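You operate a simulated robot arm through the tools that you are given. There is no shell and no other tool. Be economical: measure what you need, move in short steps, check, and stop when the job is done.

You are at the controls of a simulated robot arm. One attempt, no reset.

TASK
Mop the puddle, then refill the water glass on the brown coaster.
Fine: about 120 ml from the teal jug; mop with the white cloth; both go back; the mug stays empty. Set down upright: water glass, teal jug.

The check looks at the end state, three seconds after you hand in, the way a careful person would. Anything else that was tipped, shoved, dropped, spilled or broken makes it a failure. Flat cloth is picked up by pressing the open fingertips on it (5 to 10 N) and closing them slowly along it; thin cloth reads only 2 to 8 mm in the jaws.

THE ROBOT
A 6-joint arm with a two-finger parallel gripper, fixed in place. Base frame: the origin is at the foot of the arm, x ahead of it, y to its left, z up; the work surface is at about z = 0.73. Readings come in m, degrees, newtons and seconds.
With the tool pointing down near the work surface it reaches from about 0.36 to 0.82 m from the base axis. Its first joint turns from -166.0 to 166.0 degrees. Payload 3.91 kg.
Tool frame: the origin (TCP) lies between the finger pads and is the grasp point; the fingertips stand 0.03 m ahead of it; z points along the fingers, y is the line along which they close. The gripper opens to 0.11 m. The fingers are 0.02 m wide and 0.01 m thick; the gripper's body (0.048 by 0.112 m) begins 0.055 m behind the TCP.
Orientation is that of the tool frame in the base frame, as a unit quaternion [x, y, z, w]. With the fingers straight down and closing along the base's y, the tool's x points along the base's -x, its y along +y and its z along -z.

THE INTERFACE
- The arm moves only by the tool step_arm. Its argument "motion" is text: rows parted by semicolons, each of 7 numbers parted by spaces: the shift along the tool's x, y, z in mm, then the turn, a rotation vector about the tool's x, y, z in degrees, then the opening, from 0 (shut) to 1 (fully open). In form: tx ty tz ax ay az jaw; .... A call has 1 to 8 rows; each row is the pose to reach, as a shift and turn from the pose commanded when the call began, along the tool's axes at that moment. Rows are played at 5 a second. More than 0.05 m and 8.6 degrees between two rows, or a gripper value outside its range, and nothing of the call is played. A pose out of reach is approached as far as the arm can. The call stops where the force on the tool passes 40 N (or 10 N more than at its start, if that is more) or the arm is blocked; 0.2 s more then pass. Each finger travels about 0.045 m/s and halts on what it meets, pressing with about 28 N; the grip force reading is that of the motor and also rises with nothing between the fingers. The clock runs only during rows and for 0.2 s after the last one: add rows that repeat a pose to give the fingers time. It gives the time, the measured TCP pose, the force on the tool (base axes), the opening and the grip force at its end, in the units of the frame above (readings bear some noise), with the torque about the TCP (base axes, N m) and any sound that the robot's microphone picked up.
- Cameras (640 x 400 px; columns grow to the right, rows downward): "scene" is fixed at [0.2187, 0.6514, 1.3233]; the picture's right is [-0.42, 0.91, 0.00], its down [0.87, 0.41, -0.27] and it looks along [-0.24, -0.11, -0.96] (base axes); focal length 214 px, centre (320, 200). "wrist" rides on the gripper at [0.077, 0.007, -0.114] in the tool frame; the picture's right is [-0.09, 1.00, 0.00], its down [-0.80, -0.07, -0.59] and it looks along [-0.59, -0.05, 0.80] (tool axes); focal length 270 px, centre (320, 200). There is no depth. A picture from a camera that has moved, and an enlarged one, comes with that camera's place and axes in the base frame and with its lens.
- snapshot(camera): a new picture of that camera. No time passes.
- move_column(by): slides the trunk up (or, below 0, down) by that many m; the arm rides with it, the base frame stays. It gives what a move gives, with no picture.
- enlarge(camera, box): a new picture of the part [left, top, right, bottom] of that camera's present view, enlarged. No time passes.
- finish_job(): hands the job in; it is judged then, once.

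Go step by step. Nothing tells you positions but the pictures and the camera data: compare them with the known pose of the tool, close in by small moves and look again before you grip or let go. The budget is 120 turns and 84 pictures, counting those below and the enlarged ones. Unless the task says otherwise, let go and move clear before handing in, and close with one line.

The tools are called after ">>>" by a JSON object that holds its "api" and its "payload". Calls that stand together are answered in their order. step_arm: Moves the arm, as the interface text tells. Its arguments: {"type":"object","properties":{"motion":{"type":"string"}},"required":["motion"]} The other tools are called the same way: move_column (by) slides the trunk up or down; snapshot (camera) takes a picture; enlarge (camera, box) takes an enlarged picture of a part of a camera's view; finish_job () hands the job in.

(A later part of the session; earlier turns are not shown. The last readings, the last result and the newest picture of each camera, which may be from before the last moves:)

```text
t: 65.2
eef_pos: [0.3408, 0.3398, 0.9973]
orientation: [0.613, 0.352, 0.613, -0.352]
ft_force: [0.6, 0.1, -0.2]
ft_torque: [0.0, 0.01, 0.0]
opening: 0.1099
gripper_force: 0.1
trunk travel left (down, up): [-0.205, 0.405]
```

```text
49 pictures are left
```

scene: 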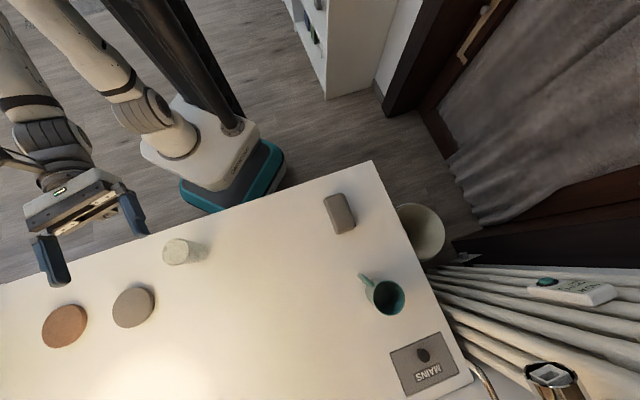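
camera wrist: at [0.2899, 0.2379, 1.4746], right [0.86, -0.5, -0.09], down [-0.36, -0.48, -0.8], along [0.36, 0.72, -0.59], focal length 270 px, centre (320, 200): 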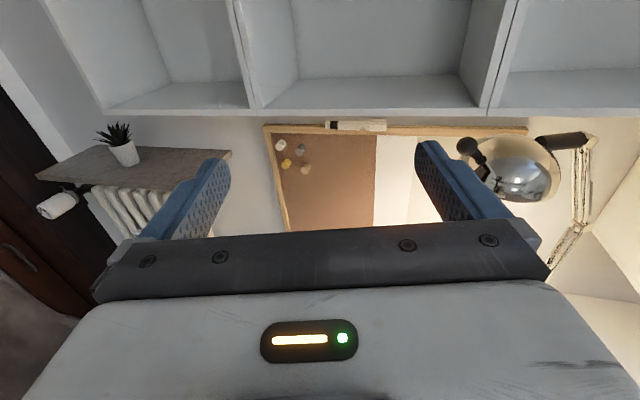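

Glass centre ≈(0.342,0.348), aligned. I lower the trunk onto it.

>>> {"api": "move_column", "payload": {"by": -0.2}}

>>> {"api": "enlarge", "payload": {"camera": "scene", "box": [100, 190, 260, 290]}}

>>> {"api": "enlarge", "payload": {"camera": "wrist", "box": [200, 100, 440, 250]}}

```text
t: 67.4
eef_pos: [0.3405, 0.3414, 0.797]
orientation: [0.613, 0.352, 0.614, -0.352]
ft_force: [-0.8, 0.1, -0.5]
ft_torque: [0.0, -0.01, 0.03]
opening: 0.1102
gripper_force: 0.0
trunk travel left (down, up): [-0.005, 0.605]
```

```text
4.00 times, centred on (180, 240) of scene
camera zoom: at [0.2187, 0.6514, 1.3233], right [-0.42, 0.91, 0.0], down [0.87, 0.41, -0.27], along [-0.24, -0.11, -0.96], focal length 858 px, centre (880, 40)
```

zoom: 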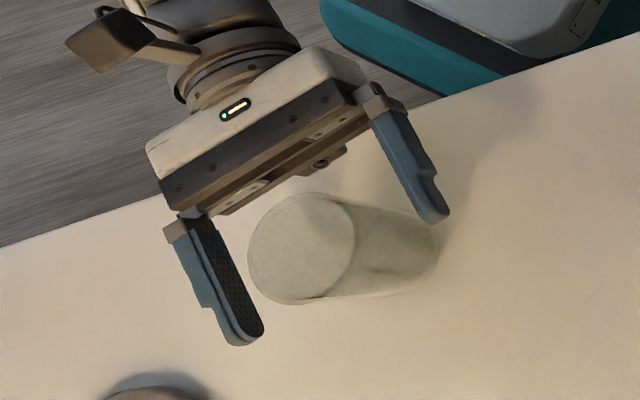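

```text
2.67 times, centred on (320, 175) of wrist
camera zoom: at [0.29, 0.2378, 0.8747], right [0.86, -0.5, -0.09], down [-0.36, -0.48, -0.8], along [0.36, 0.72, -0.59], focal length 721 px, centre (320, 267)
```

zoom: 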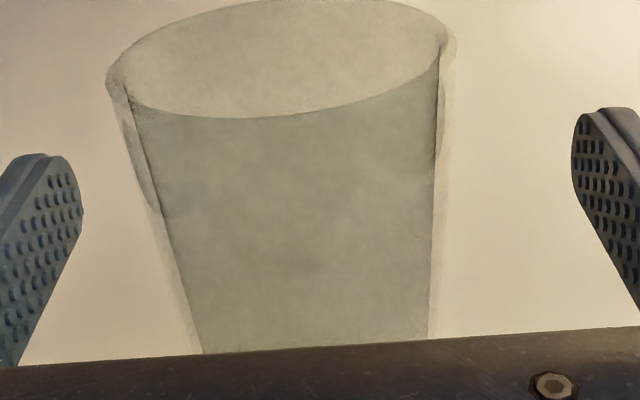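

This close view makes me doubt whether the glass is inverted or upright with content; I look closer before gripping.

>>> {"api": "enlarge", "payload": {"camera": "wrist", "box": [230, 90, 310, 140]}}

>>> {"api": "enlarge", "payload": {"camera": "scene", "box": [160, 235, 215, 270]}}

```text
8.00 times, centred on (270, 115) of wrist
camera zoom: at [0.29, 0.2378, 0.8747], right [0.86, -0.5, -0.09], down [-0.36, -0.48, -0.8], along [0.36, 0.72, -0.59], focal length 2162 px, centre (720, 880)
```

zoom: 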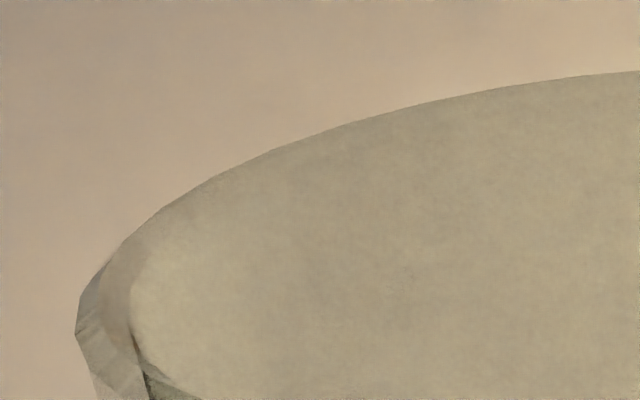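

```text
11.43 times, centred on (188, 252) of scene
camera zoom: at [0.2187, 0.6514, 1.3233], right [-0.42, 0.91, 0.0], down [0.87, 0.41, -0.27], along [-0.24, -0.11, -0.96], focal length 2451 px, centre (1834, -400)
```

zoom: 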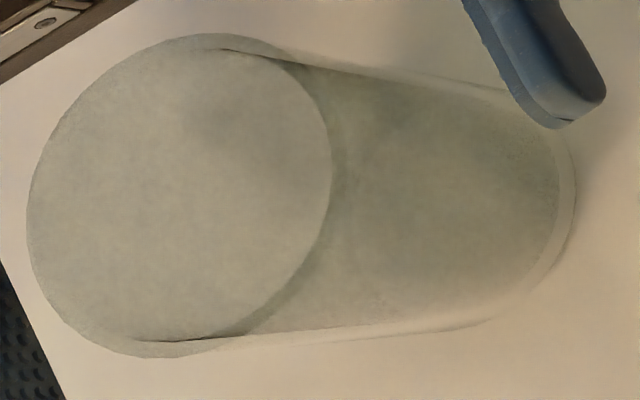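

The taper (≈63 mm top, ≈55 mm base) and the inner bottom seen through the opening show the glass is upright and empty after all, so no flip is needed. I grip it here and will carry it upright to the brown coaster.

>>> {"api": "step_arm", "payload": {"motion": "0 -2 3 0 0 0 0.9; 0 -2 3 0 0 0 0.75; 0 -2 3 0 0 0 0.65; 0 -2 3 0 0 0 0.55; 0 -2 3 0 0 0 0.48; 0 -2 3 0 0 0 0.42; 0 -2 3 0 0 0 0.4; 0 -2 3 0 0 0 0.4"}}

>>> {"api": "enlarge", "payload": {"camera": "scene", "box": [100, 190, 260, 290]}}

```text
t: 69.2
eef_pos: [0.3401, 0.344, 0.797]
orientation: [0.612, 0.353, 0.613, -0.353]
ft_force: [0.5, -0.7, 0.4]
ft_torque: [0.05, -0.01, 0.01]
opening: 0.0556
gripper_force: 28.2
trunk travel left (down, up): [-0.005, 0.605]
```

```text
4.00 times, centred on (180, 240) of scene
camera zoom: at [0.2187, 0.6514, 1.3233], right [-0.42, 0.91, 0.0], down [0.87, 0.41, -0.27], along [-0.24, -0.11, -0.96], focal length 858 px, centre (880, 40)
```

zoom: 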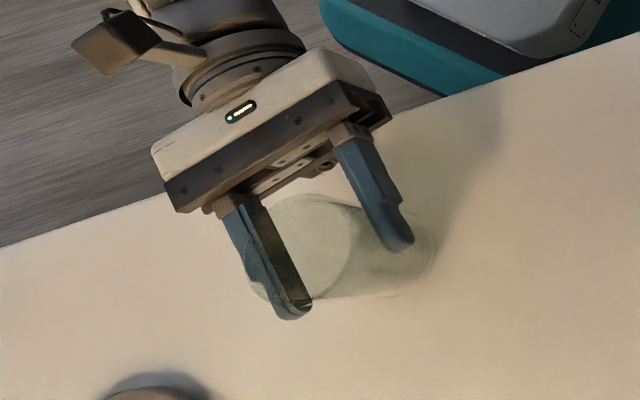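

Gripped at 55.6 mm. I lift with the trunk and read the weight.

>>> {"api": "move_column", "payload": {"by": 0.12}}

>>> {"api": "enlarge", "payload": {"camera": "wrist", "box": [200, 90, 440, 240]}}

```text
t: 70.7
eef_pos: [0.3402, 0.3442, 0.9176]
orientation: [0.613, 0.351, 0.614, -0.352]
ft_force: [-0.1, -0.2, -1.5]
ft_torque: [0.0, -0.01, -0.02]
opening: 0.0555
gripper_force: 28.5
trunk travel left (down, up): [-0.125, 0.485]
```

```text
2.67 times, centred on (320, 165) of wrist
camera zoom: at [0.2898, 0.2414, 0.9944], right [0.86, -0.5, -0.09], down [-0.36, -0.48, -0.8], along [0.36, 0.72, -0.59], focal length 721 px, centre (320, 293)
```

zoom: 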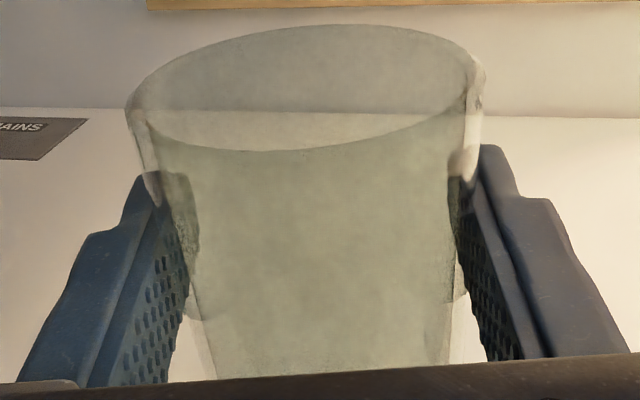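

Weight about 1.5 N: an empty, upright glass. Coaster centre is ≈(0.620,0.156); I carry the glass above it.

>>> {"api": "step_arm", "payload": {"motion": "0 42 -3 -3.5 0 0 0.4; 0 84 -6 -7 0 0 0.4; 0 126 -9 -10.5 0 0 0.4; 0 168 -13 -14 0 0 0.4; 0 210 -16 -17.5 0 0 0.4; 0 252 -19 -21 0 0 0.4; 0 294 -22 -24.5 0 0 0.4; 0 335 -26 -28 0 0 0.4"}}

>>> {"api": "enlarge", "payload": {"camera": "scene", "box": [0, 220, 160, 400]}}

>>> {"api": "snapshot", "payload": {"camera": "wrist"}}

```text
t: 72.5
eef_pos: [0.6161, 0.1521, 0.9158]
orientation: [0.68, 0.193, 0.68, -0.194]
ft_force: [-0.2, 0.1, -1.1]
ft_torque: [0.02, 0.04, -0.04]
opening: 0.0555
gripper_force: 27.6
trunk travel left (down, up): [-0.125, 0.485]
```

```text
2.22 times, centred on (80, 310) of scene
camera zoom: at [0.2187, 0.6514, 1.3233], right [-0.42, 0.91, 0.0], down [0.87, 0.41, -0.27], along [-0.24, -0.11, -0.96], focal length 477 px, centre (853, -44)
```

zoom: 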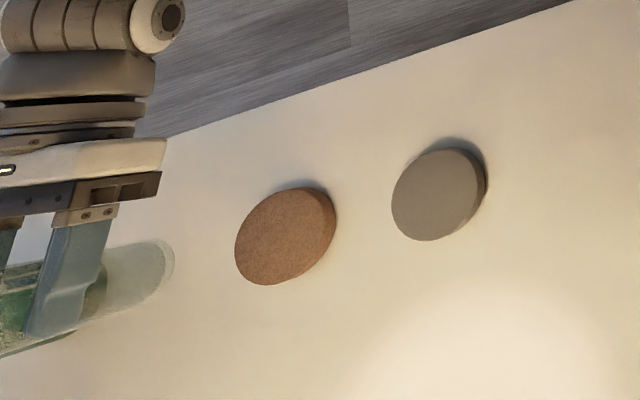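

```text
41 pictures are left
camera wrist: at [0.5241, 0.0857, 0.9934], right [0.52, -0.85, -0.09], down [-0.54, -0.25, -0.8], along [0.66, 0.47, -0.59], focal length 270 px, centre (320, 200)
```

wrist: 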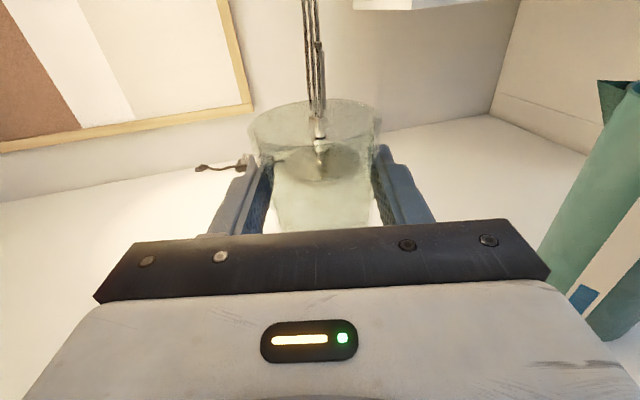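

Aligned in air; I lower with the trunk to just above the coaster and look.

>>> {"api": "move_column", "payload": {"by": -0.09}}

>>> {"api": "enlarge", "payload": {"camera": "scene", "box": [0, 280, 100, 380]}}

```text
t: 73.7
eef_pos: [0.6156, 0.1531, 0.8253]
orientation: [0.68, 0.194, 0.68, -0.194]
ft_force: [-0.1, 0.9, -1.6]
ft_torque: [-0.01, 0.03, -0.02]
opening: 0.0557
gripper_force: 28.4
trunk travel left (down, up): [-0.035, 0.575]
```

```text
4.00 times, centred on (50, 330) of scene
camera zoom: at [0.2187, 0.6514, 1.3233], right [-0.42, 0.91, 0.0], down [0.87, 0.41, -0.27], along [-0.24, -0.11, -0.96], focal length 858 px, centre (1400, -320)
```

zoom: 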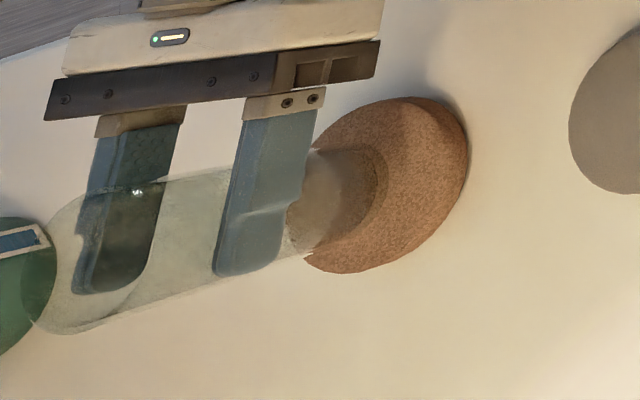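

Alignment is good to ~2 mm. I lower the last bit with the arm, watching force.

>>> {"api": "step_arm", "payload": {"motion": "-4 0 0 0 0 0 0.4; -7 0 0 0 0 0 0.4; -9 0 0 0 0 0 0.4; -10.5 0 0 0 0 0 0.4; -11.5 0 0 0 0 0 0.4"}}

>>> {"api": "enlarge", "payload": {"camera": "scene", "box": [20, 300, 100, 360]}}

```text
t: 74.9
eef_pos: [0.6159, 0.1534, 0.8137]
orientation: [0.68, 0.192, 0.681, -0.193]
ft_force: [-0.2, -0.1, -1.5]
ft_torque: [-0.01, 0.02, 0.0]
opening: 0.0557
gripper_force: 28.2
trunk travel left (down, up): [-0.035, 0.575]
```

```text
6.67 times, centred on (60, 330) of scene
camera zoom: at [0.2187, 0.6514, 1.3233], right [-0.42, 0.91, 0.0], down [0.87, 0.41, -0.27], along [-0.24, -0.11, -0.96], focal length 1430 px, centre (2053, -667)
```

zoom: 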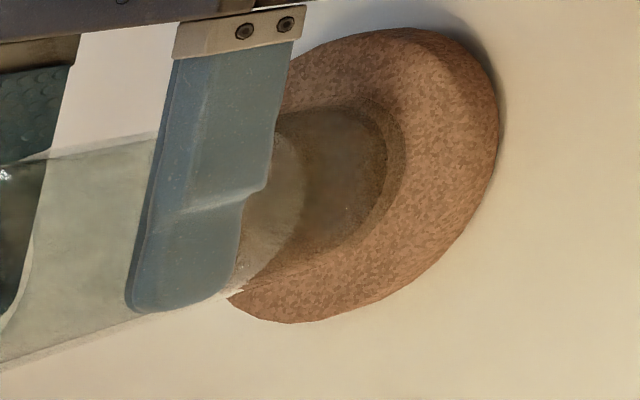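

>>> {"api": "step_arm", "payload": {"motion": "-1 0 0 0 0 0 0.4; -2 0 0 0 0 0 0.4; -3 0 0 0 0 0 0.4; -3 0 0 0 0 0 0.4"}}

```text
t: 75.9
eef_pos: [0.615, 0.1524, 0.8132]
orientation: [0.679, 0.193, 0.681, -0.194]
ft_force: [1.5, 1.5, 6.6]
ft_torque: [0.08, -0.1, -0.01]
opening: 0.0556
gripper_force: 28.1
trunk travel left (down, up): [-0.035, 0.575]
```

Contact made at TCP z≈0.813. I relieve the pressure, open, and rise clear.

>>> {"api": "step_arm", "payload": {"motion": "2 0 0 0 0 0 0.4; 2.3 0 0 0 0 0 0.45; 2.3 0 0 0 0 0 0.55; 2.3 0 0 0 0 0 0.65; 2.3 0 0 0 0 0 0.8; 2.3 0 0 0 0 0 1; 2.3 0 0 0 0 0 1; 2.3 0 0 0 0 0 1"}}

>>> {"api": "move_column", "payload": {"by": 0.18}}

>>> {"api": "enlarge", "payload": {"camera": "scene", "box": [0, 280, 100, 380]}}

```text
t: 77.7
eef_pos: [0.6163, 0.1534, 0.8134]
orientation: [0.68, 0.193, 0.681, -0.194]
ft_force: [0.3, -0.6, 0.0]
ft_torque: [0.0, -0.02, 0.01]
opening: 0.1101
gripper_force: 0.1
trunk travel left (down, up): [-0.035, 0.575]
```

```text
t: 79.7
eef_pos: [0.6168, 0.1521, 0.9948]
orientation: [0.68, 0.194, 0.68, -0.194]
ft_force: [0.2, 0.2, 0.5]
ft_torque: [0.02, -0.01, 0.0]
opening: 0.11
gripper_force: 0.1
trunk travel left (down, up): [-0.215, 0.395]
```

```text
4.00 times, centred on (50, 330) of scene
camera zoom: at [0.2187, 0.6514, 1.3233], right [-0.42, 0.91, 0.0], down [0.87, 0.41, -0.27], along [-0.24, -0.11, -0.96], focal length 858 px, centre (1400, -320)
```

zoom: 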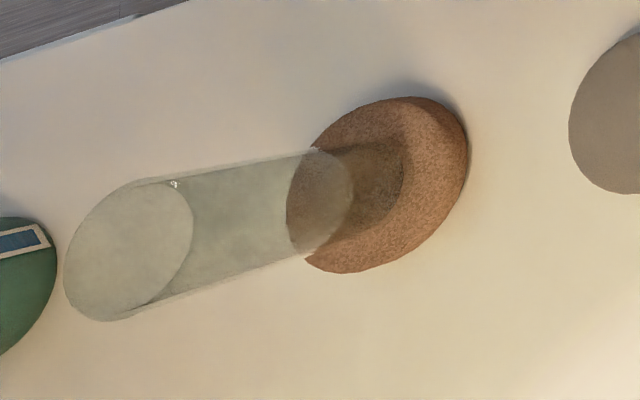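

The glass stands upright on the coaster, top position as predicted. I check its interior for an initial level.

>>> {"api": "enlarge", "payload": {"camera": "scene", "box": [0, 305, 80, 355]}}

>>> {"api": "snapshot", "payload": {"camera": "wrist"}}

```text
8.00 times, centred on (40, 330) of scene
camera zoom: at [0.2187, 0.6514, 1.3233], right [-0.42, 0.91, 0.0], down [0.87, 0.41, -0.27], along [-0.24, -0.11, -0.96], focal length 1716 px, centre (2560, -840)
```

zoom: 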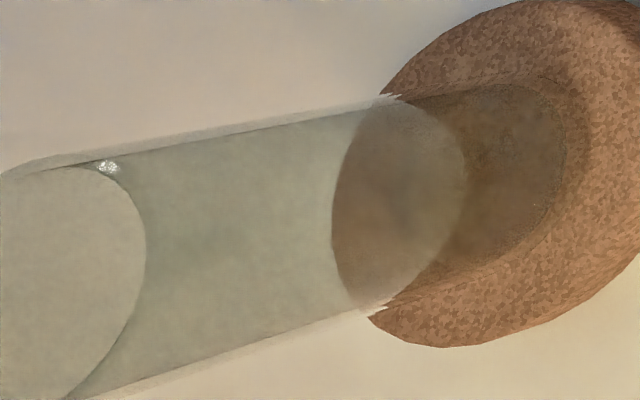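

```text
36 pictures are left
camera wrist: at [0.5239, 0.086, 1.0711], right [0.52, -0.85, -0.09], down [-0.54, -0.25, -0.8], along [0.66, 0.47, -0.59], focal length 270 px, centre (320, 200)
```

wrist: 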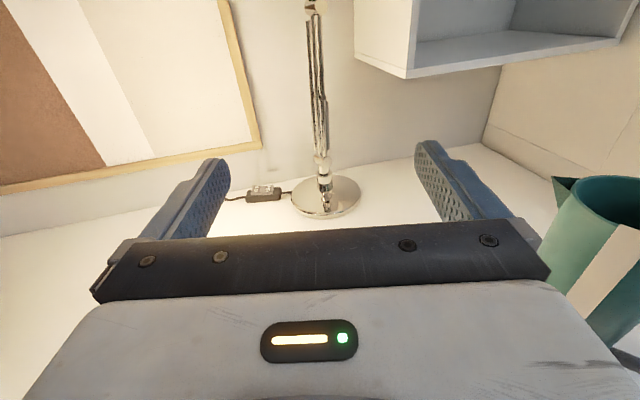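

The glass is set (a faint line ~27 mm up inside might be a small remainder). Next the jug: I move to a pre-grasp position behind it with the tool level, az≈10°.

>>> {"api": "step_arm", "payload": {"motion": "0 0 -20 -2.7 0 0 1; 0 20 -40 -5.4 0 0 1; 0 50 -60 -8.1 0 0 1; 0 80 -70 -10.8 0 0 1; 0 110 -75 -13.5 0 0 1; 0 140 -78 -16.3 0 0 1; 0 165 -80 -19 0 0 1; 0 179 -81 -21.7 0 0 1"}}

>>> {"api": "snapshot", "payload": {"camera": "wrist"}}

```text
t: 81.5
eef_pos: [0.6423, -0.0433, 0.994]
orientation: [0.703, 0.061, 0.705, -0.063]
ft_force: [-0.4, 0.3, 0.3]
ft_torque: [-0.01, -0.01, 0.02]
opening: 0.1096
gripper_force: 0.0
trunk travel left (down, up): [-0.215, 0.395]
```

```text
35 pictures are left
camera wrist: at [0.5314, -0.0692, 1.0711], right [0.17, -0.98, -0.09], down [-0.6, -0.03, -0.8], along [0.78, 0.19, -0.59], focal length 270 px, centre (320, 200)
```

wrist: 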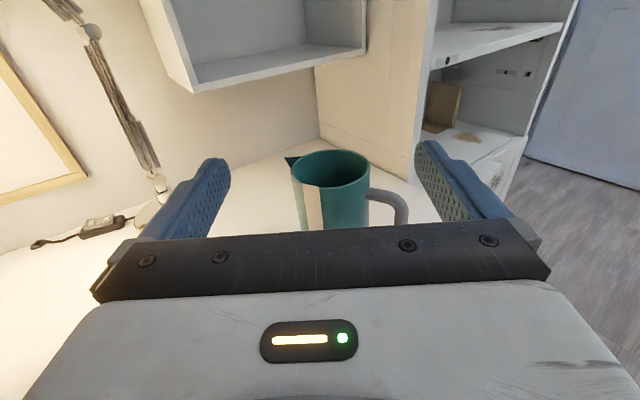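

>>> {"api": "enlarge", "payload": {"camera": "wrist", "box": [260, 130, 430, 240]}}

```text
3.64 times, centred on (345, 185) of wrist
camera zoom: at [0.5314, -0.0692, 1.0711], right [0.17, -0.98, -0.09], down [-0.6, -0.03, -0.8], along [0.78, 0.19, -0.59], focal length 983 px, centre (229, 254)
```

zoom: 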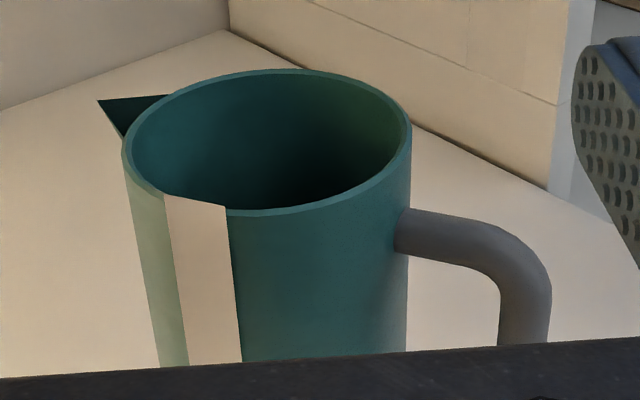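

Jug: centre ≈(0.769,-0.026), top z≈0.931, R≈0.041, handle az≈253°, handle hole r 0.041–0.068, spout az≈72°. I align az to 0° with jaws narrowed, so the right finger passes through the handle opening.

>>> {"api": "step_arm", "payload": {"motion": "0 -4 2 -2.5 0 0 0.95; 0 -8 4 -5 0 0 0.873; 0 -12 5 -7.5 0 0 0.873; 0 -16 6 -10 0 0 0.873; 0 -16 6 -10 0 0 0.873"}}

>>> {"api": "move_column", "payload": {"by": -0.138}}

>>> {"api": "snapshot", "payload": {"camera": "wrist"}}

```text
t: 82.7
eef_pos: [0.644, -0.0347, 0.9961]
orientation: [0.707, 0.018, 0.707, -0.02]
ft_force: [-0.3, 0.3, -0.8]
ft_torque: [0.01, 0.01, 0.0]
opening: 0.0958
gripper_force: 0.1
out of reach, approached as far as the arm can: row 3, 4, 5
trunk travel left (down, up): [-0.215, 0.395]
```

```text
t: 84.4
eef_pos: [0.6433, -0.0347, 0.8566]
orientation: [0.707, 0.019, 0.707, -0.019]
ft_force: [-0.4, 0.8, -0.7]
ft_torque: [-0.02, 0.01, -0.02]
opening: 0.0962
gripper_force: 0.1
trunk travel left (down, up): [-0.077, 0.533]
```

```text
33 pictures are left
camera wrist: at [0.5314, -0.0475, 0.9344], right [0.05, -0.99, -0.09], down [-0.6, 0.04, -0.8], along [0.8, 0.1, -0.59], focal length 270 px, centre (320, 200)
```

wrist: 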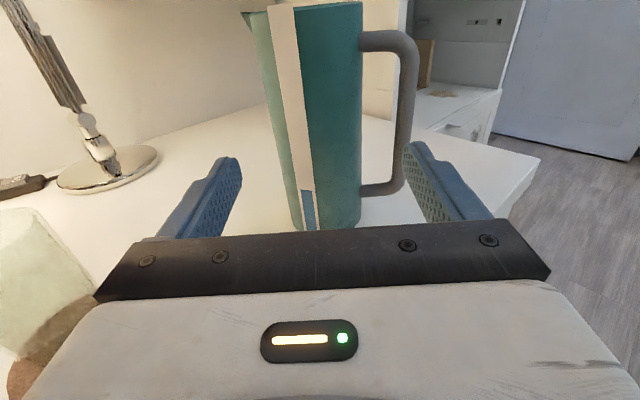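

Finger line is centred within ~1 mm of the jug; I advance halfway with jaw 0.83 and look.

>>> {"api": "step_arm", "payload": {"motion": "0 -1 12 0 0 0 0.83; 0 -1 24 0 0 0 0.83; 0 -1 36 0 0 0 0.83; 0 -1 48 0 0 0 0.83; 0 -1 56 0 0 0 0.83"}}

>>> {"api": "snapshot", "payload": {"camera": "wrist"}}

```text
t: 85.6
eef_pos: [0.7, -0.0327, 0.8582]
orientation: [0.708, 0.021, 0.706, -0.022]
ft_force: [-0.6, 0.2, 0.4]
ft_torque: [-0.05, 0.0, -0.02]
opening: 0.0912
gripper_force: 0.0
trunk travel left (down, up): [-0.077, 0.533]
```

```text
32 pictures are left
camera wrist: at [0.5875, -0.0458, 0.9347], right [0.06, -0.99, -0.09], down [-0.6, 0.04, -0.8], along [0.8, 0.1, -0.59], focal length 270 px, centre (320, 200)
```

wrist: 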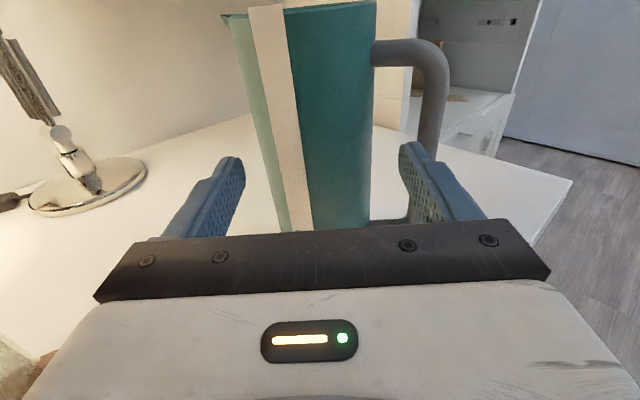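

Margins are ~5 mm each side with jaw 0.80 and a 2 mm shift left; I continue forward.

>>> {"api": "step_arm", "payload": {"motion": "0 -2 2 0 0 0 0.8; 0 -2 10 0 0 0 0.8; 0 -2 18 0 0 0 0.8; 0 -2 26 0 0 0 0.8; 0 -2 32 0 0 0 0.8"}}

>>> {"api": "snapshot", "payload": {"camera": "wrist"}}

```text
t: 86.8
eef_pos: [0.7317, -0.0303, 0.8581]
orientation: [0.708, 0.022, 0.706, -0.023]
ft_force: [0.0, -0.5, 0.4]
ft_torque: [-0.04, 0.0, -0.01]
opening: 0.0879
gripper_force: 0.1
out of reach, approached as far as the arm can: row 2, 3, 4, 5
trunk travel left (down, up): [-0.077, 0.533]
```

```text
31 pictures are left
camera wrist: at [0.6196, -0.045, 0.9359], right [0.06, -0.99, -0.09], down [-0.6, 0.03, -0.8], along [0.8, 0.1, -0.59], focal length 270 px, centre (320, 200)
```

wrist: 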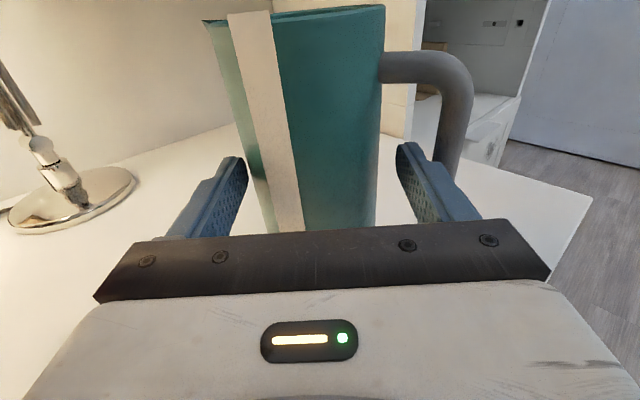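

The jug sits ~3 mm left of centre; I shift left with a slight yaw to stay inside the reach limit, then advance.

>>> {"api": "step_arm", "payload": {"motion": "0 -1.5 0 1.2 0 0 0.8; 0 -3 1 2.5 0 0 0.8; 0 -3 8 2.5 0 0 0.8; 0 -3 15 2.5 0 0 0.8; 0 -3 22 2.5 0 0 0.8; 0 -3 27 2.5 0 0 0.8"}}

>>> {"api": "snapshot", "payload": {"camera": "wrist"}}

>>> {"api": "enlarge", "payload": {"camera": "scene", "box": [0, 260, 20, 400]}}

```text
t: 88.2
eef_pos: [0.758, -0.0274, 0.8582]
orientation: [0.707, 0.033, 0.706, -0.035]
ft_force: [0.4, -0.4, 0.7]
ft_torque: [0.03, -0.01, -0.01]
opening: 0.088
gripper_force: 0.1
trunk travel left (down, up): [-0.077, 0.533]
```

```text
30 pictures are left
camera wrist: at [0.6465, -0.0451, 0.9355], right [0.1, -0.99, -0.09], down [-0.6, 0.01, -0.8], along [0.8, 0.13, -0.59], focal length 270 px, centre (320, 200)
```

wrist: 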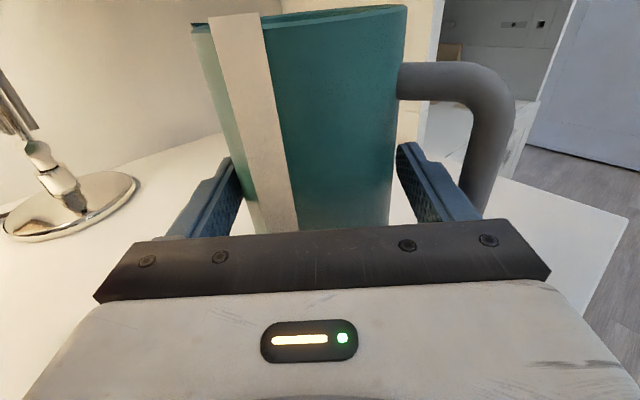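

```text
2.86 times, centred on (10, 330) of scene
camera zoom: at [0.2187, 0.6514, 1.3233], right [-0.42, 0.91, 0.0], down [0.87, 0.41, -0.27], along [-0.24, -0.11, -0.96], focal length 613 px, centre (1206, -171)
```

zoom: 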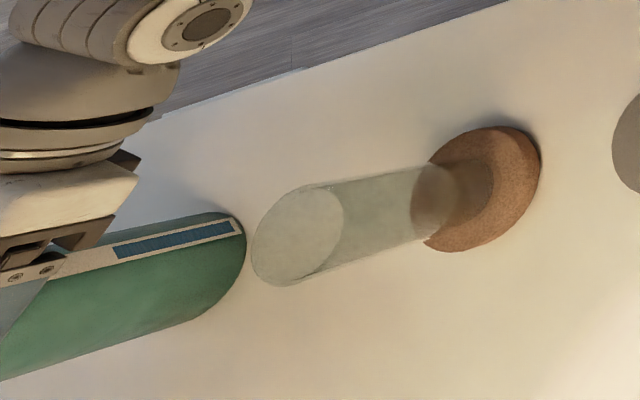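

Fingers straddle the jug, right one through the handle. The gauge shows water up to ~z 0.79. I shift 2 mm left and close slowly.

>>> {"api": "step_arm", "payload": {"motion": "0 -2 3 0 0 0 0.79; 0 -2 3 0 0 0 0.76; 0 -2 3 0 0 0 0.73; 0 -2 3 0 0 0 0.7; 0 -2 3 0 0 0 0.66; 0 -2 3 0 0 0 0.6; 0 -2 3 0 0 0 0.55; 0 -2 3 0 0 0 0.55"}}

>>> {"api": "snapshot", "payload": {"camera": "wrist"}}

```text
t: 90.0
eef_pos: [0.7613, -0.0253, 0.8587]
orientation: [0.706, 0.035, 0.706, -0.036]
ft_force: [0.8, -1.3, 0.4]
ft_torque: [-0.06, -0.02, 0.0]
opening: 0.0768
gripper_force: 28.3
trunk travel left (down, up): [-0.077, 0.533]
```

```text
28 pictures are left
camera wrist: at [0.6494, -0.0427, 0.9356], right [0.1, -0.99, -0.09], down [-0.6, 0.01, -0.8], along [0.8, 0.13, -0.59], focal length 270 px, centre (320, 200)
```

wrist: 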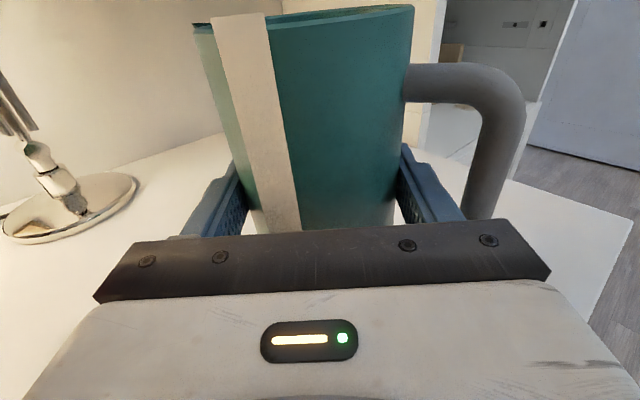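

Gripped at 76.8 mm. I record home TCP (0.7613,-0.0253,0.8587), az 5.8°, and lift with the trunk to weigh.

>>> {"api": "move_column", "payload": {"by": 0.05}}

>>> {"api": "move_column", "payload": {"by": 0.11}}

>>> {"api": "snapshot", "payload": {"camera": "wrist"}}

```text
t: 90.9
eef_pos: [0.7615, -0.0253, 0.9079]
orientation: [0.707, 0.033, 0.706, -0.034]
ft_force: [0.3, -0.1, -4.7]
ft_torque: [0.07, 0.03, 0.01]
opening: 0.0765
gripper_force: 28.1
trunk travel left (down, up): [-0.127, 0.483]
```

```text
t: 92.3
eef_pos: [0.762, -0.0249, 1.0179]
orientation: [0.707, 0.032, 0.706, -0.034]
ft_force: [-0.7, 0.7, -4.8]
ft_torque: [0.03, -0.02, -0.02]
opening: 0.0772
gripper_force: 28.4
trunk travel left (down, up): [-0.237, 0.373]
```

```text
27 pictures are left
camera wrist: at [0.6499, -0.0426, 1.0951], right [0.1, -0.99, -0.09], down [-0.6, 0.01, -0.8], along [0.79, 0.13, -0.59], focal length 270 px, centre (320, 200)
```

wrist: 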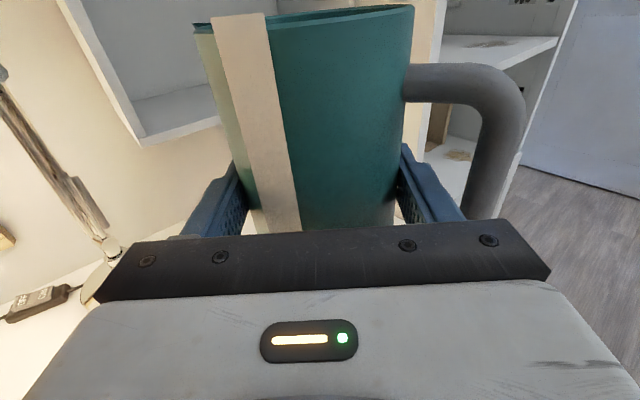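

Total ≈4.75 N. I carry the jug back and yaw the spout toward the glass, high above it.

>>> {"api": "step_arm", "payload": {"motion": "0 -2 -8 2 0 0 0.55; 0 -8 -22 6 0 0 0.55; 0 -20 -38 11 0 0 0.55; 0 -34 -55 16 0 0 0.55; 0 -48 -72 21 0 0 0.55; 0 -62 -88 26 0 0 0.55; 0 -74 -99 31 0 0 0.55; 0 -81 -104 34 0 0 0.55"}}

>>> {"api": "enlarge", "payload": {"camera": "scene", "box": [0, 260, 60, 400]}}

```text
t: 94.1
eef_pos: [0.6494, 0.0459, 1.0179]
orientation: [0.665, 0.239, 0.665, -0.239]
ft_force: [0.0, 0.3, -4.6]
ft_torque: [0.01, 0.08, -0.04]
opening: 0.0767
gripper_force: 28.1
trunk travel left (down, up): [-0.237, 0.373]
```

```text
2.86 times, centred on (30, 330) of scene
camera zoom: at [0.2187, 0.6514, 1.3233], right [-0.42, 0.91, 0.0], down [0.87, 0.41, -0.27], along [-0.24, -0.11, -0.96], focal length 613 px, centre (1149, -171)
```

zoom: 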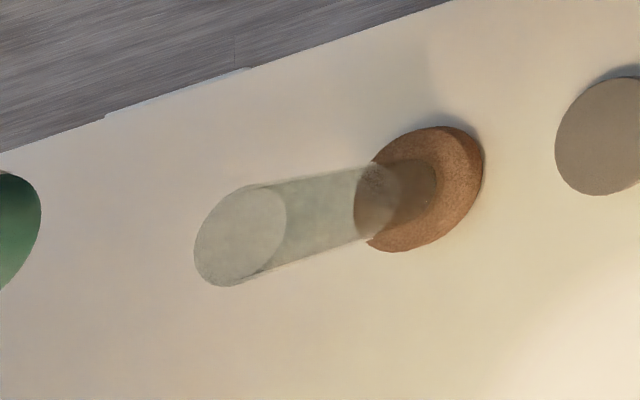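

Now I tilt toward the spout to 56° (below spill angle).

>>> {"api": "step_arm", "payload": {"motion": "0 0 0 0 -3.4 -7.25 0.55; 0 0 0 0 -6.8 -14.5 0.55; 0 0 0 0 -10.1 -21.75 0.55; 0 0 0 0 -13.5 -29 0.55; 0 0 0 0 -16.9 -36.25 0.55; 0 0 0 0 -20.3 -43.5 0.55; 0 0 0 0 -23.7 -50.75 0.55; 0 0 0 0 -23.7 -50.75 0.55"}}

>>> {"api": "snapshot", "payload": {"camera": "wrist"}}

>>> {"api": "enlarge", "payload": {"camera": "scene", "box": [0, 260, 20, 400]}}

```text
t: 95.9
eef_pos: [0.6488, 0.045, 1.0176]
orientation: [0.618, 0.543, 0.556, 0.118]
ft_force: [0.2, -0.1, -3.8]
ft_torque: [0.12, 0.11, -0.01]
opening: 0.0765
gripper_force: 27.8
trunk travel left (down, up): [-0.237, 0.373]
```

```text
25 pictures are left
camera wrist: at [0.5455, 0.053, 1.1069], right [0.55, -0.45, 0.7], down [-0.36, -0.89, -0.29], along [0.75, -0.09, -0.65], focal length 270 px, centre (320, 200)
```

wrist: 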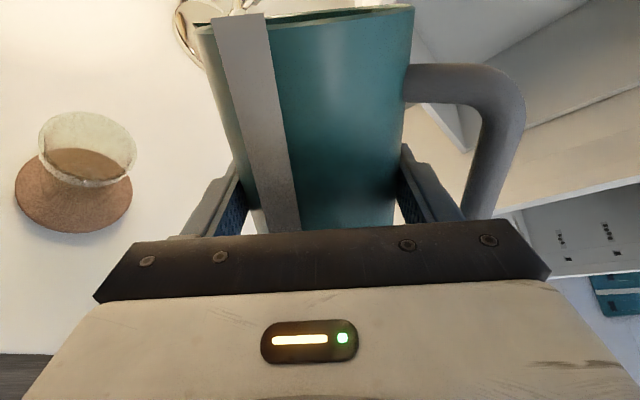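

```text
2.86 times, centred on (10, 330) of scene
camera zoom: at [0.2187, 0.6514, 1.3233], right [-0.42, 0.91, 0.0], down [0.87, 0.41, -0.27], along [-0.24, -0.11, -0.96], focal length 613 px, centre (1206, -171)
```

zoom: 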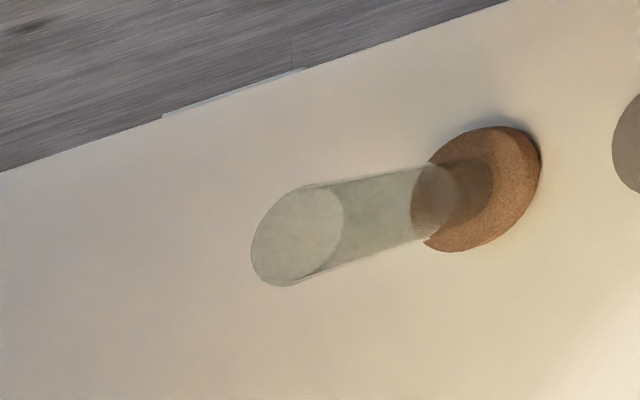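

The wrist view shows the glass clearly. I lower the trunk so the lip comes just above the glass.

>>> {"api": "move_column", "payload": {"by": -0.1}}

>>> {"api": "step_arm", "payload": {"motion": "4 -3 0 0 0 0 0.55; 8 -6 0 0 0 0 0.55; 12 -9 0 0 0 0 0.55; 16.5 -12.3 0 0 0 0 0.55; 16.5 -12.3 0 0 0 0 0.55"}}

>>> {"api": "snapshot", "payload": {"camera": "wrist"}}

>>> {"api": "enlarge", "payload": {"camera": "scene", "box": [0, 260, 20, 400]}}

```text
t: 97.2
eef_pos: [0.6499, 0.0462, 0.9175]
orientation: [0.618, 0.542, 0.557, 0.119]
ft_force: [0.5, 0.2, -4.5]
ft_torque: [0.15, 0.1, -0.01]
opening: 0.0764
gripper_force: 28.2
trunk travel left (down, up): [-0.137, 0.473]
```

```text
t: 98.5
eef_pos: [0.6408, 0.0639, 0.9183]
orientation: [0.618, 0.542, 0.557, 0.119]
ft_force: [-0.4, 0.3, -3.7]
ft_torque: [0.14, 0.1, 0.01]
opening: 0.0768
gripper_force: 27.8
trunk travel left (down, up): [-0.137, 0.473]
```

```text
23 pictures are left
camera wrist: at [0.5355, 0.0705, 1.0065], right [0.55, -0.45, 0.7], down [-0.36, -0.89, -0.29], along [0.75, -0.09, -0.65], focal length 270 px, centre (320, 200)
```

wrist: 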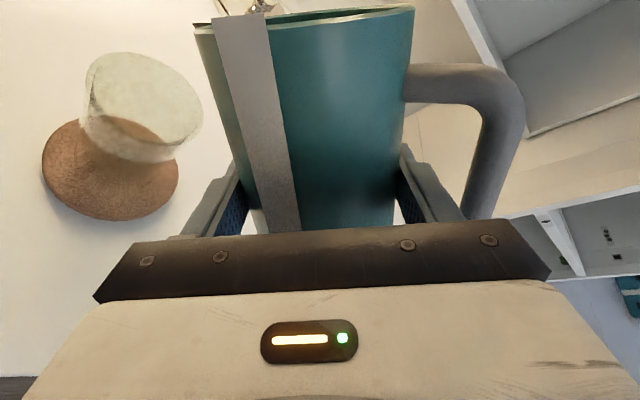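

```text
2.86 times, centred on (10, 330) of scene
camera zoom: at [0.2187, 0.6514, 1.3233], right [-0.42, 0.91, 0.0], down [0.87, 0.41, -0.27], along [-0.24, -0.11, -0.96], focal length 613 px, centre (1206, -171)
```

zoom: 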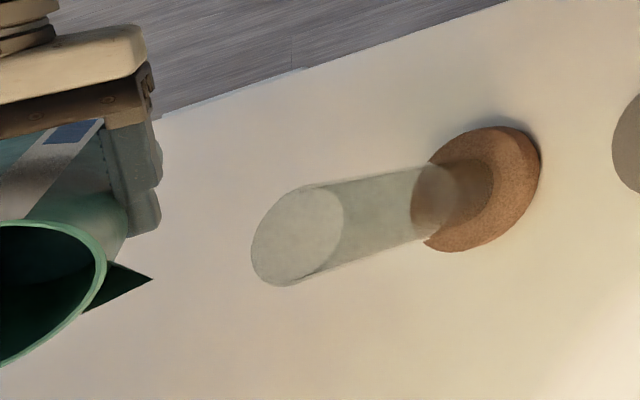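

Spout tip projects right over the glass centre, as computed. I tilt slowly to 68°.

>>> {"api": "step_arm", "payload": {"motion": "0 0 0 0 -0.85 -1.8 0.55; 0 0 0 0 -1.7 -3.6 0.55; 0 0 0 0 -2.5 -5.4 0.55; 0 0 0 0 -3.4 -7.2 0.55; 0 0 0 0 -4.2 -9.1 0.55; 0 0 0 0 -5.1 -10.9 0.55; 0 0 0 0 -5.1 -10.9 0.55; 0 0 0 0 -5.1 -10.9 0.55"}}

>>> {"api": "enlarge", "payload": {"camera": "scene", "box": [0, 260, 20, 400]}}

```text
t: 100.2
eef_pos: [0.6398, 0.0642, 0.9181]
orientation: [0.588, 0.592, 0.516, 0.194]
ft_force: [-0.4, -0.5, -3.9]
ft_torque: [0.12, 0.09, -0.02]
opening: 0.0765
gripper_force: 27.8
trunk travel left (down, up): [-0.137, 0.473]
```

```text
2.86 times, centred on (10, 330) of scene
camera zoom: at [0.2187, 0.6514, 1.3233], right [-0.42, 0.91, 0.0], down [0.87, 0.41, -0.27], along [-0.24, -0.11, -0.96], focal length 613 px, centre (1206, -171)
```

zoom: 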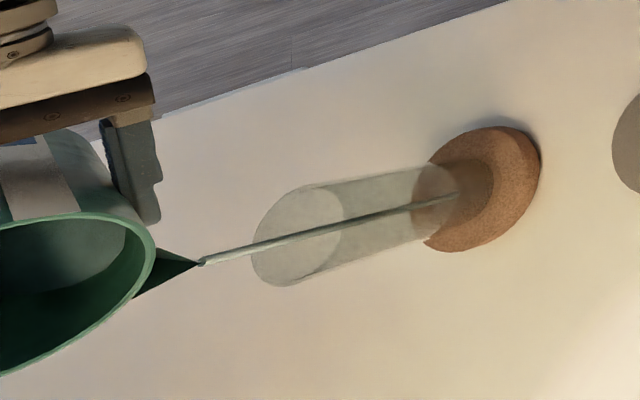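

A thin stream enters the glass well centred. I hold this tilt for about a second and check.

>>> {"api": "step_arm", "payload": {"motion": "0 0 0 0 0 0 0.55; 0 0 0 0 0 0 0.55; 0 0 0 0 0 0 0.55; 0 0 0 0 0 0 0.55; 0 0 0 0 0 0 0.55"}}

>>> {"api": "enlarge", "payload": {"camera": "scene", "box": [0, 290, 80, 370]}}

```text
t: 101.5
eef_pos: [0.641, 0.0637, 0.9181]
orientation: [0.588, 0.592, 0.516, 0.195]
ft_force: [0.9, 0.0, -4.1]
ft_torque: [0.13, 0.06, -0.01]
opening: 0.0764
gripper_force: 28.2
trunk travel left (down, up): [-0.137, 0.473]
```

```text
5.00 times, centred on (40, 330) of scene
camera zoom: at [0.2187, 0.6514, 1.3233], right [-0.42, 0.91, 0.0], down [0.87, 0.41, -0.27], along [-0.24, -0.11, -0.96], focal length 1072 px, centre (1720, -450)
```

zoom: 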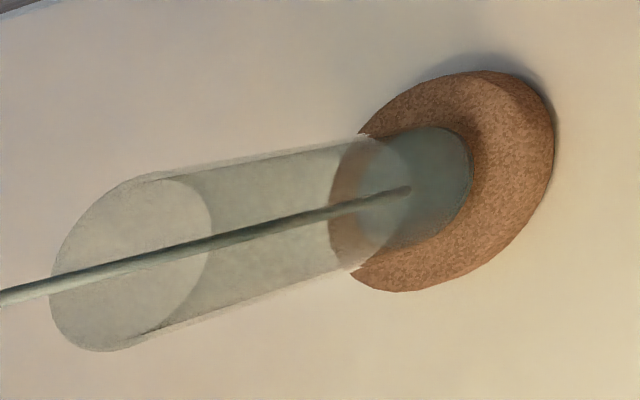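

Water is collecting. I hold longer and watch the level.

>>> {"api": "step_arm", "payload": {"motion": "0 0 0 0 0 0 0.55; 0 0 0 0 0 0 0.55; 0 0 0 0 0 0 0.55; 0 0 0 0 0 0 0.55; 0 0 0 0 0 0 0.55; 0 0 0 0 0 0 0.55; 0 0 0 0 0 0 0.55; 0 0 0 0 0 0 0.55"}}

>>> {"api": "enlarge", "payload": {"camera": "scene", "box": [0, 290, 80, 370]}}

```text
t: 103.2
eef_pos: [0.6395, 0.0644, 0.9192]
orientation: [0.589, 0.592, 0.515, 0.195]
ft_force: [-0.3, 0.0, -3.5]
ft_torque: [0.12, 0.12, 0.02]
opening: 0.0765
gripper_force: 27.4
trunk travel left (down, up): [-0.137, 0.473]
```

```text
5.00 times, centred on (40, 330) of scene
camera zoom: at [0.2187, 0.6514, 1.3233], right [-0.42, 0.91, 0.0], down [0.87, 0.41, -0.27], along [-0.24, -0.11, -0.96], focal length 1072 px, centre (1720, -450)
```

zoom: 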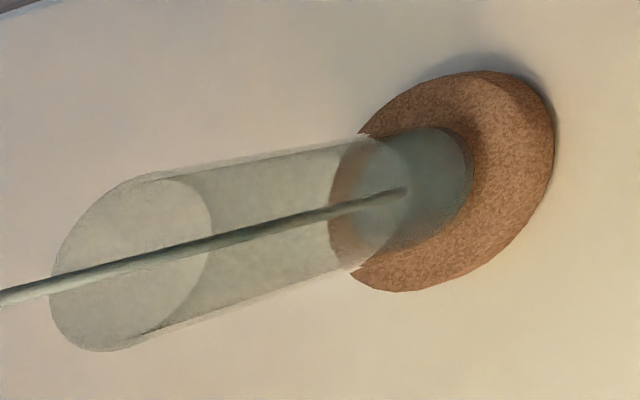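

Flow is slow; I tilt 3° more and hold.

>>> {"api": "step_arm", "payload": {"motion": "0 0 0 0 -0.4 -0.9 0.55; 0 0 0 0 -0.85 -1.8 0.55; 0 0 0 0 -1.27 -2.7 0.55; 0 0 0 0 -1.27 -2.7 0.55; 0 0 0 0 -1.27 -2.7 0.55; 0 0 0 0 -1.27 -2.7 0.55; 0 0 0 0 -1.27 -2.7 0.55; 0 0 0 0 -1.27 -2.7 0.55"}}

>>> {"api": "enlarge", "payload": {"camera": "scene", "box": [20, 300, 80, 350]}}

```text
t: 105.0
eef_pos: [0.6394, 0.0631, 0.9177]
orientation: [0.58, 0.603, 0.504, 0.214]
ft_force: [0.1, -0.4, -3.4]
ft_torque: [0.09, 0.08, 0.0]
opening: 0.0765
gripper_force: 27.4
trunk travel left (down, up): [-0.137, 0.473]
```

```text
8.00 times, centred on (50, 325) of scene
camera zoom: at [0.2187, 0.6514, 1.3233], right [-0.42, 0.91, 0.0], down [0.87, 0.41, -0.27], along [-0.24, -0.11, -0.96], focal length 1716 px, centre (2480, -800)
```

zoom: 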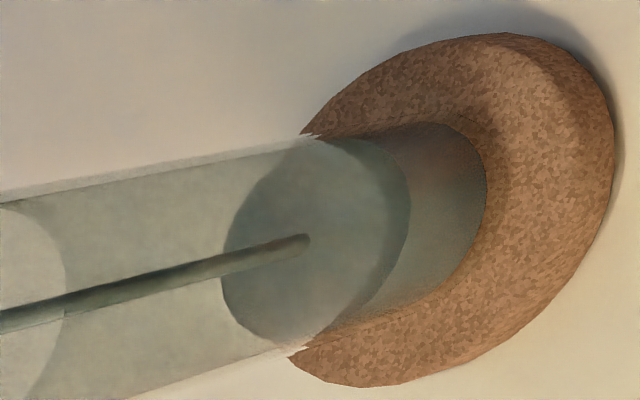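

Now the surface shows ~23 mm above the coaster (≈40 ml); target is ≈59 mm. I keep holding.

>>> {"api": "step_arm", "payload": {"motion": "0 0 0 0 0 0 0.55; 0 0 0 0 0 0 0.55; 0 0 0 0 0 0 0.55; 0 0 0 0 0 0 0.55; 0 0 0 0 0 0 0.55; 0 0 0 0 0 0 0.55"}}

>>> {"api": "enlarge", "payload": {"camera": "scene", "box": [0, 300, 80, 350]}}

```text
t: 106.5
eef_pos: [0.6389, 0.0636, 0.9175]
orientation: [0.58, 0.603, 0.504, 0.214]
ft_force: [0.9, 0.5, -4.0]
ft_torque: [0.09, 0.08, 0.0]
opening: 0.0767
gripper_force: 27.6
trunk travel left (down, up): [-0.137, 0.473]
```

```text
8.00 times, centred on (40, 325) of scene
camera zoom: at [0.2187, 0.6514, 1.3233], right [-0.42, 0.91, 0.0], down [0.87, 0.41, -0.27], along [-0.24, -0.11, -0.96], focal length 1716 px, centre (2560, -800)
```

zoom: 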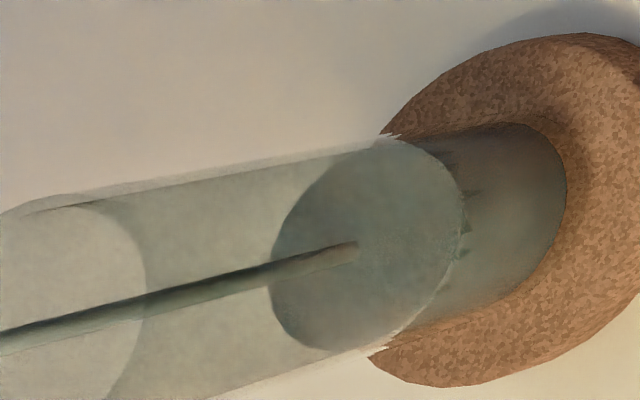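

Level ≈29 mm. I tilt another 3° and hold.

>>> {"api": "step_arm", "payload": {"motion": "0 0 0 0 -0.4 -0.9 0.55; 0 0 0 0 -0.85 -1.8 0.55; 0 0 0 0 -1.27 -2.7 0.55; 0 0 0 0 -1.27 -2.7 0.55; 0 0 0 0 -1.27 -2.7 0.55; 0 0 0 0 -1.27 -2.7 0.55; 0 0 0 0 -1.27 -2.7 0.55"}}

>>> {"api": "enlarge", "payload": {"camera": "scene", "box": [0, 300, 80, 350]}}

```text
t: 108.0
eef_pos: [0.6395, 0.0644, 0.9182]
orientation: [0.57, 0.615, 0.493, 0.232]
ft_force: [-0.1, -0.9, -3.6]
ft_torque: [0.14, 0.1, -0.01]
opening: 0.0768
gripper_force: 28.7
trunk travel left (down, up): [-0.137, 0.473]
```

```text
8.00 times, centred on (40, 325) of scene
camera zoom: at [0.2187, 0.6514, 1.3233], right [-0.42, 0.91, 0.0], down [0.87, 0.41, -0.27], along [-0.24, -0.11, -0.96], focal length 1716 px, centre (2560, -800)
```

zoom: 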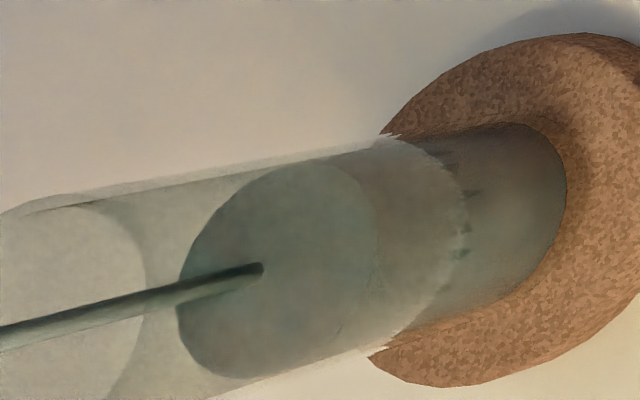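

Level ≈49 mm (~95 ml). I hold briefly, then tilt back and check.

>>> {"api": "step_arm", "payload": {"motion": "0 0 0 0 0 0 0.55; 0 0 0 0 0 0 0.55; 0 0 0 0 3.4 7.25 0.55; 0 0 0 0 6.8 14.5 0.55; 0 0 0 0 8.5 18.1 0.55; 0 0 0 0 8.5 18.1 0.55; 0 0 0 0 8.5 18.1 0.55; 0 0 0 0 8.5 18.1 0.55"}}

>>> {"api": "enlarge", "payload": {"camera": "scene", "box": [0, 300, 80, 350]}}

```text
t: 109.8
eef_pos: [0.6405, 0.064, 0.9177]
orientation: [0.623, 0.532, 0.564, 0.107]
ft_force: [-0.8, 0.1, -2.9]
ft_torque: [0.1, 0.07, 0.03]
opening: 0.077
gripper_force: 28.0
trunk travel left (down, up): [-0.137, 0.473]
```

```text
8.00 times, centred on (40, 325) of scene
camera zoom: at [0.2187, 0.6514, 1.3233], right [-0.42, 0.91, 0.0], down [0.87, 0.41, -0.27], along [-0.24, -0.11, -0.96], focal length 1716 px, centre (2560, -800)
```

zoom: 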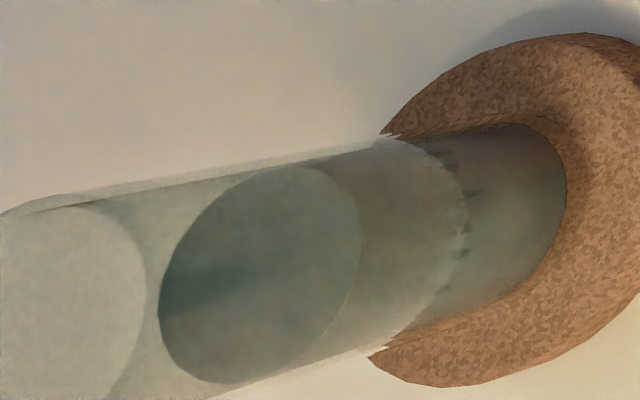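

Flow stopped; level ≈53 mm ≈100 ml. I top up with a short second tilt to the same angle.

>>> {"api": "step_arm", "payload": {"motion": "0 0 0 0 -3.4 -7.25 0.55; 0 0 0 0 -6.8 -14.5 0.55; 0 0 0 0 -8.5 -18.1 0.55; 0 0 0 0 -8.5 -18.1 0.55; 0 0 0 0 -8.5 -18.1 0.55; 0 0 0 0 -8.5 -18.1 0.55; 0 0 0 0 -8.5 -18.1 0.55; 0 0 0 0 -5.1 -10.9 0.55"}}

>>> {"api": "step_arm", "payload": {"motion": "0 0 0 0 3.4 7.25 0.55; 0 0 0 0 5.1 10.9 0.55; 0 0 0 0 5.1 10.9 0.55"}}

>>> {"api": "enlarge", "payload": {"camera": "scene", "box": [0, 300, 80, 350]}}

```text
t: 111.7
eef_pos: [0.6402, 0.0631, 0.9189]
orientation: [0.594, 0.583, 0.523, 0.182]
ft_force: [0.3, -0.1, -2.9]
ft_torque: [0.1, 0.03, -0.03]
opening: 0.0768
gripper_force: 28.1
trunk travel left (down, up): [-0.137, 0.473]
```

```text
t: 112.5
eef_pos: [0.6394, 0.0644, 0.9173]
orientation: [0.623, 0.532, 0.564, 0.105]
ft_force: [0.2, 0.2, -3.9]
ft_torque: [0.05, 0.06, -0.05]
opening: 0.0767
gripper_force: 28.2
trunk travel left (down, up): [-0.137, 0.473]
```

```text
8.00 times, centred on (40, 325) of scene
camera zoom: at [0.2187, 0.6514, 1.3233], right [-0.42, 0.91, 0.0], down [0.87, 0.41, -0.27], along [-0.24, -0.11, -0.96], focal length 1716 px, centre (2560, -800)
```

zoom: 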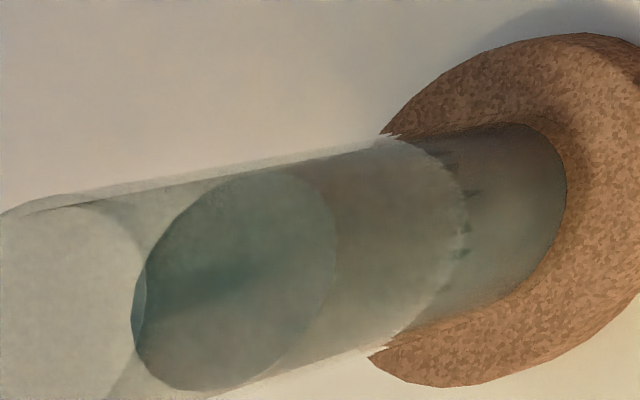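

Level ≈58 mm ≈112 ml. One more slightly shorter pulse, then I tilt fully back upright.

>>> {"api": "step_arm", "payload": {"motion": "0 0 0 0 -3.4 -7.25 0.55; 0 0 0 0 -6.8 -14.5 0.55; 0 0 0 0 -8.5 -18.1 0.55; 0 0 0 0 -8.5 -18.1 0.55; 0 0 0 0 -8.5 -18.1 0.55; 0 0 0 0 -8.5 -18.1 0.55; 0 0 0 0 -5.1 -10.9 0.55; 0 0 0 0 -1.7 -3.6 0.55"}}

>>> {"api": "step_arm", "payload": {"motion": "0 0 0 0 2 4 0.55; 0 0 0 0 2 4 0.55"}}

>>> {"api": "enlarge", "payload": {"camera": "scene", "box": [0, 300, 80, 350]}}

```text
t: 114.2
eef_pos: [0.6392, 0.0643, 0.9184]
orientation: [0.614, 0.55, 0.551, 0.131]
ft_force: [0.5, -0.1, -3.4]
ft_torque: [0.08, 0.07, -0.03]
opening: 0.0767
gripper_force: 28.4
trunk travel left (down, up): [-0.137, 0.473]
```

```text
t: 114.8
eef_pos: [0.6398, 0.0647, 0.9177]
orientation: [0.623, 0.53, 0.566, 0.102]
ft_force: [-0.4, -0.2, -3.2]
ft_torque: [0.07, 0.05, -0.01]
opening: 0.0767
gripper_force: 28.3
trunk travel left (down, up): [-0.137, 0.473]
```

```text
8.00 times, centred on (40, 325) of scene
camera zoom: at [0.2187, 0.6514, 1.3233], right [-0.42, 0.91, 0.0], down [0.87, 0.41, -0.27], along [-0.24, -0.11, -0.96], focal length 1716 px, centre (2560, -800)
```

zoom: 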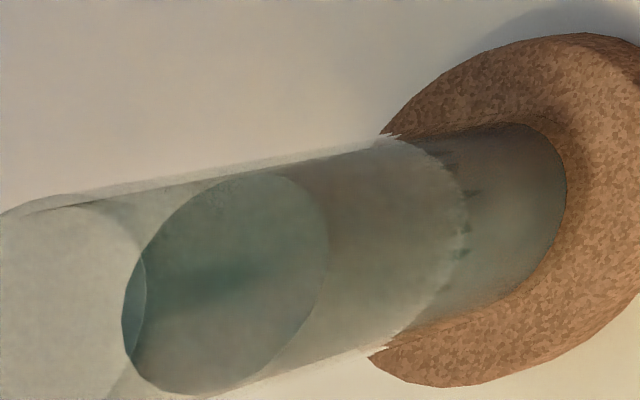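

Level ≈60 mm ≈117 ml: good. I raise the trunk and bring the jug upright.

>>> {"api": "move_column", "payload": {"by": 0.1}}

>>> {"api": "step_arm", "payload": {"motion": "0 0 0 0 3.2 6.9 0.55; 0 0 0 0 6.5 13.9 0.55; 0 0 0 0 9.7 20.8 0.55; 0 0 0 0 12.9 27.7 0.55; 0 0 0 0 16.1 34.6 0.55; 0 0 0 0 19.4 41.6 0.55; 0 0 0 0 22.6 48.5 0.55; 0 0 0 0 22.6 48.5 0.55"}}

```text
t: 116.2
eef_pos: [0.6394, 0.0635, 1.0178]
orientation: [0.623, 0.53, 0.566, 0.102]
ft_force: [0.2, -0.3, -3.0]
ft_torque: [0.08, 0.06, -0.01]
opening: 0.0766
gripper_force: 28.1
trunk travel left (down, up): [-0.237, 0.373]
```

```text
t: 118.0
eef_pos: [0.6388, 0.0643, 1.0179]
orientation: [0.665, 0.239, 0.665, -0.242]
ft_force: [-0.1, -0.3, -2.6]
ft_torque: [0.02, 0.05, 0.0]
opening: 0.0765
gripper_force: 27.3
trunk travel left (down, up): [-0.237, 0.373]
```

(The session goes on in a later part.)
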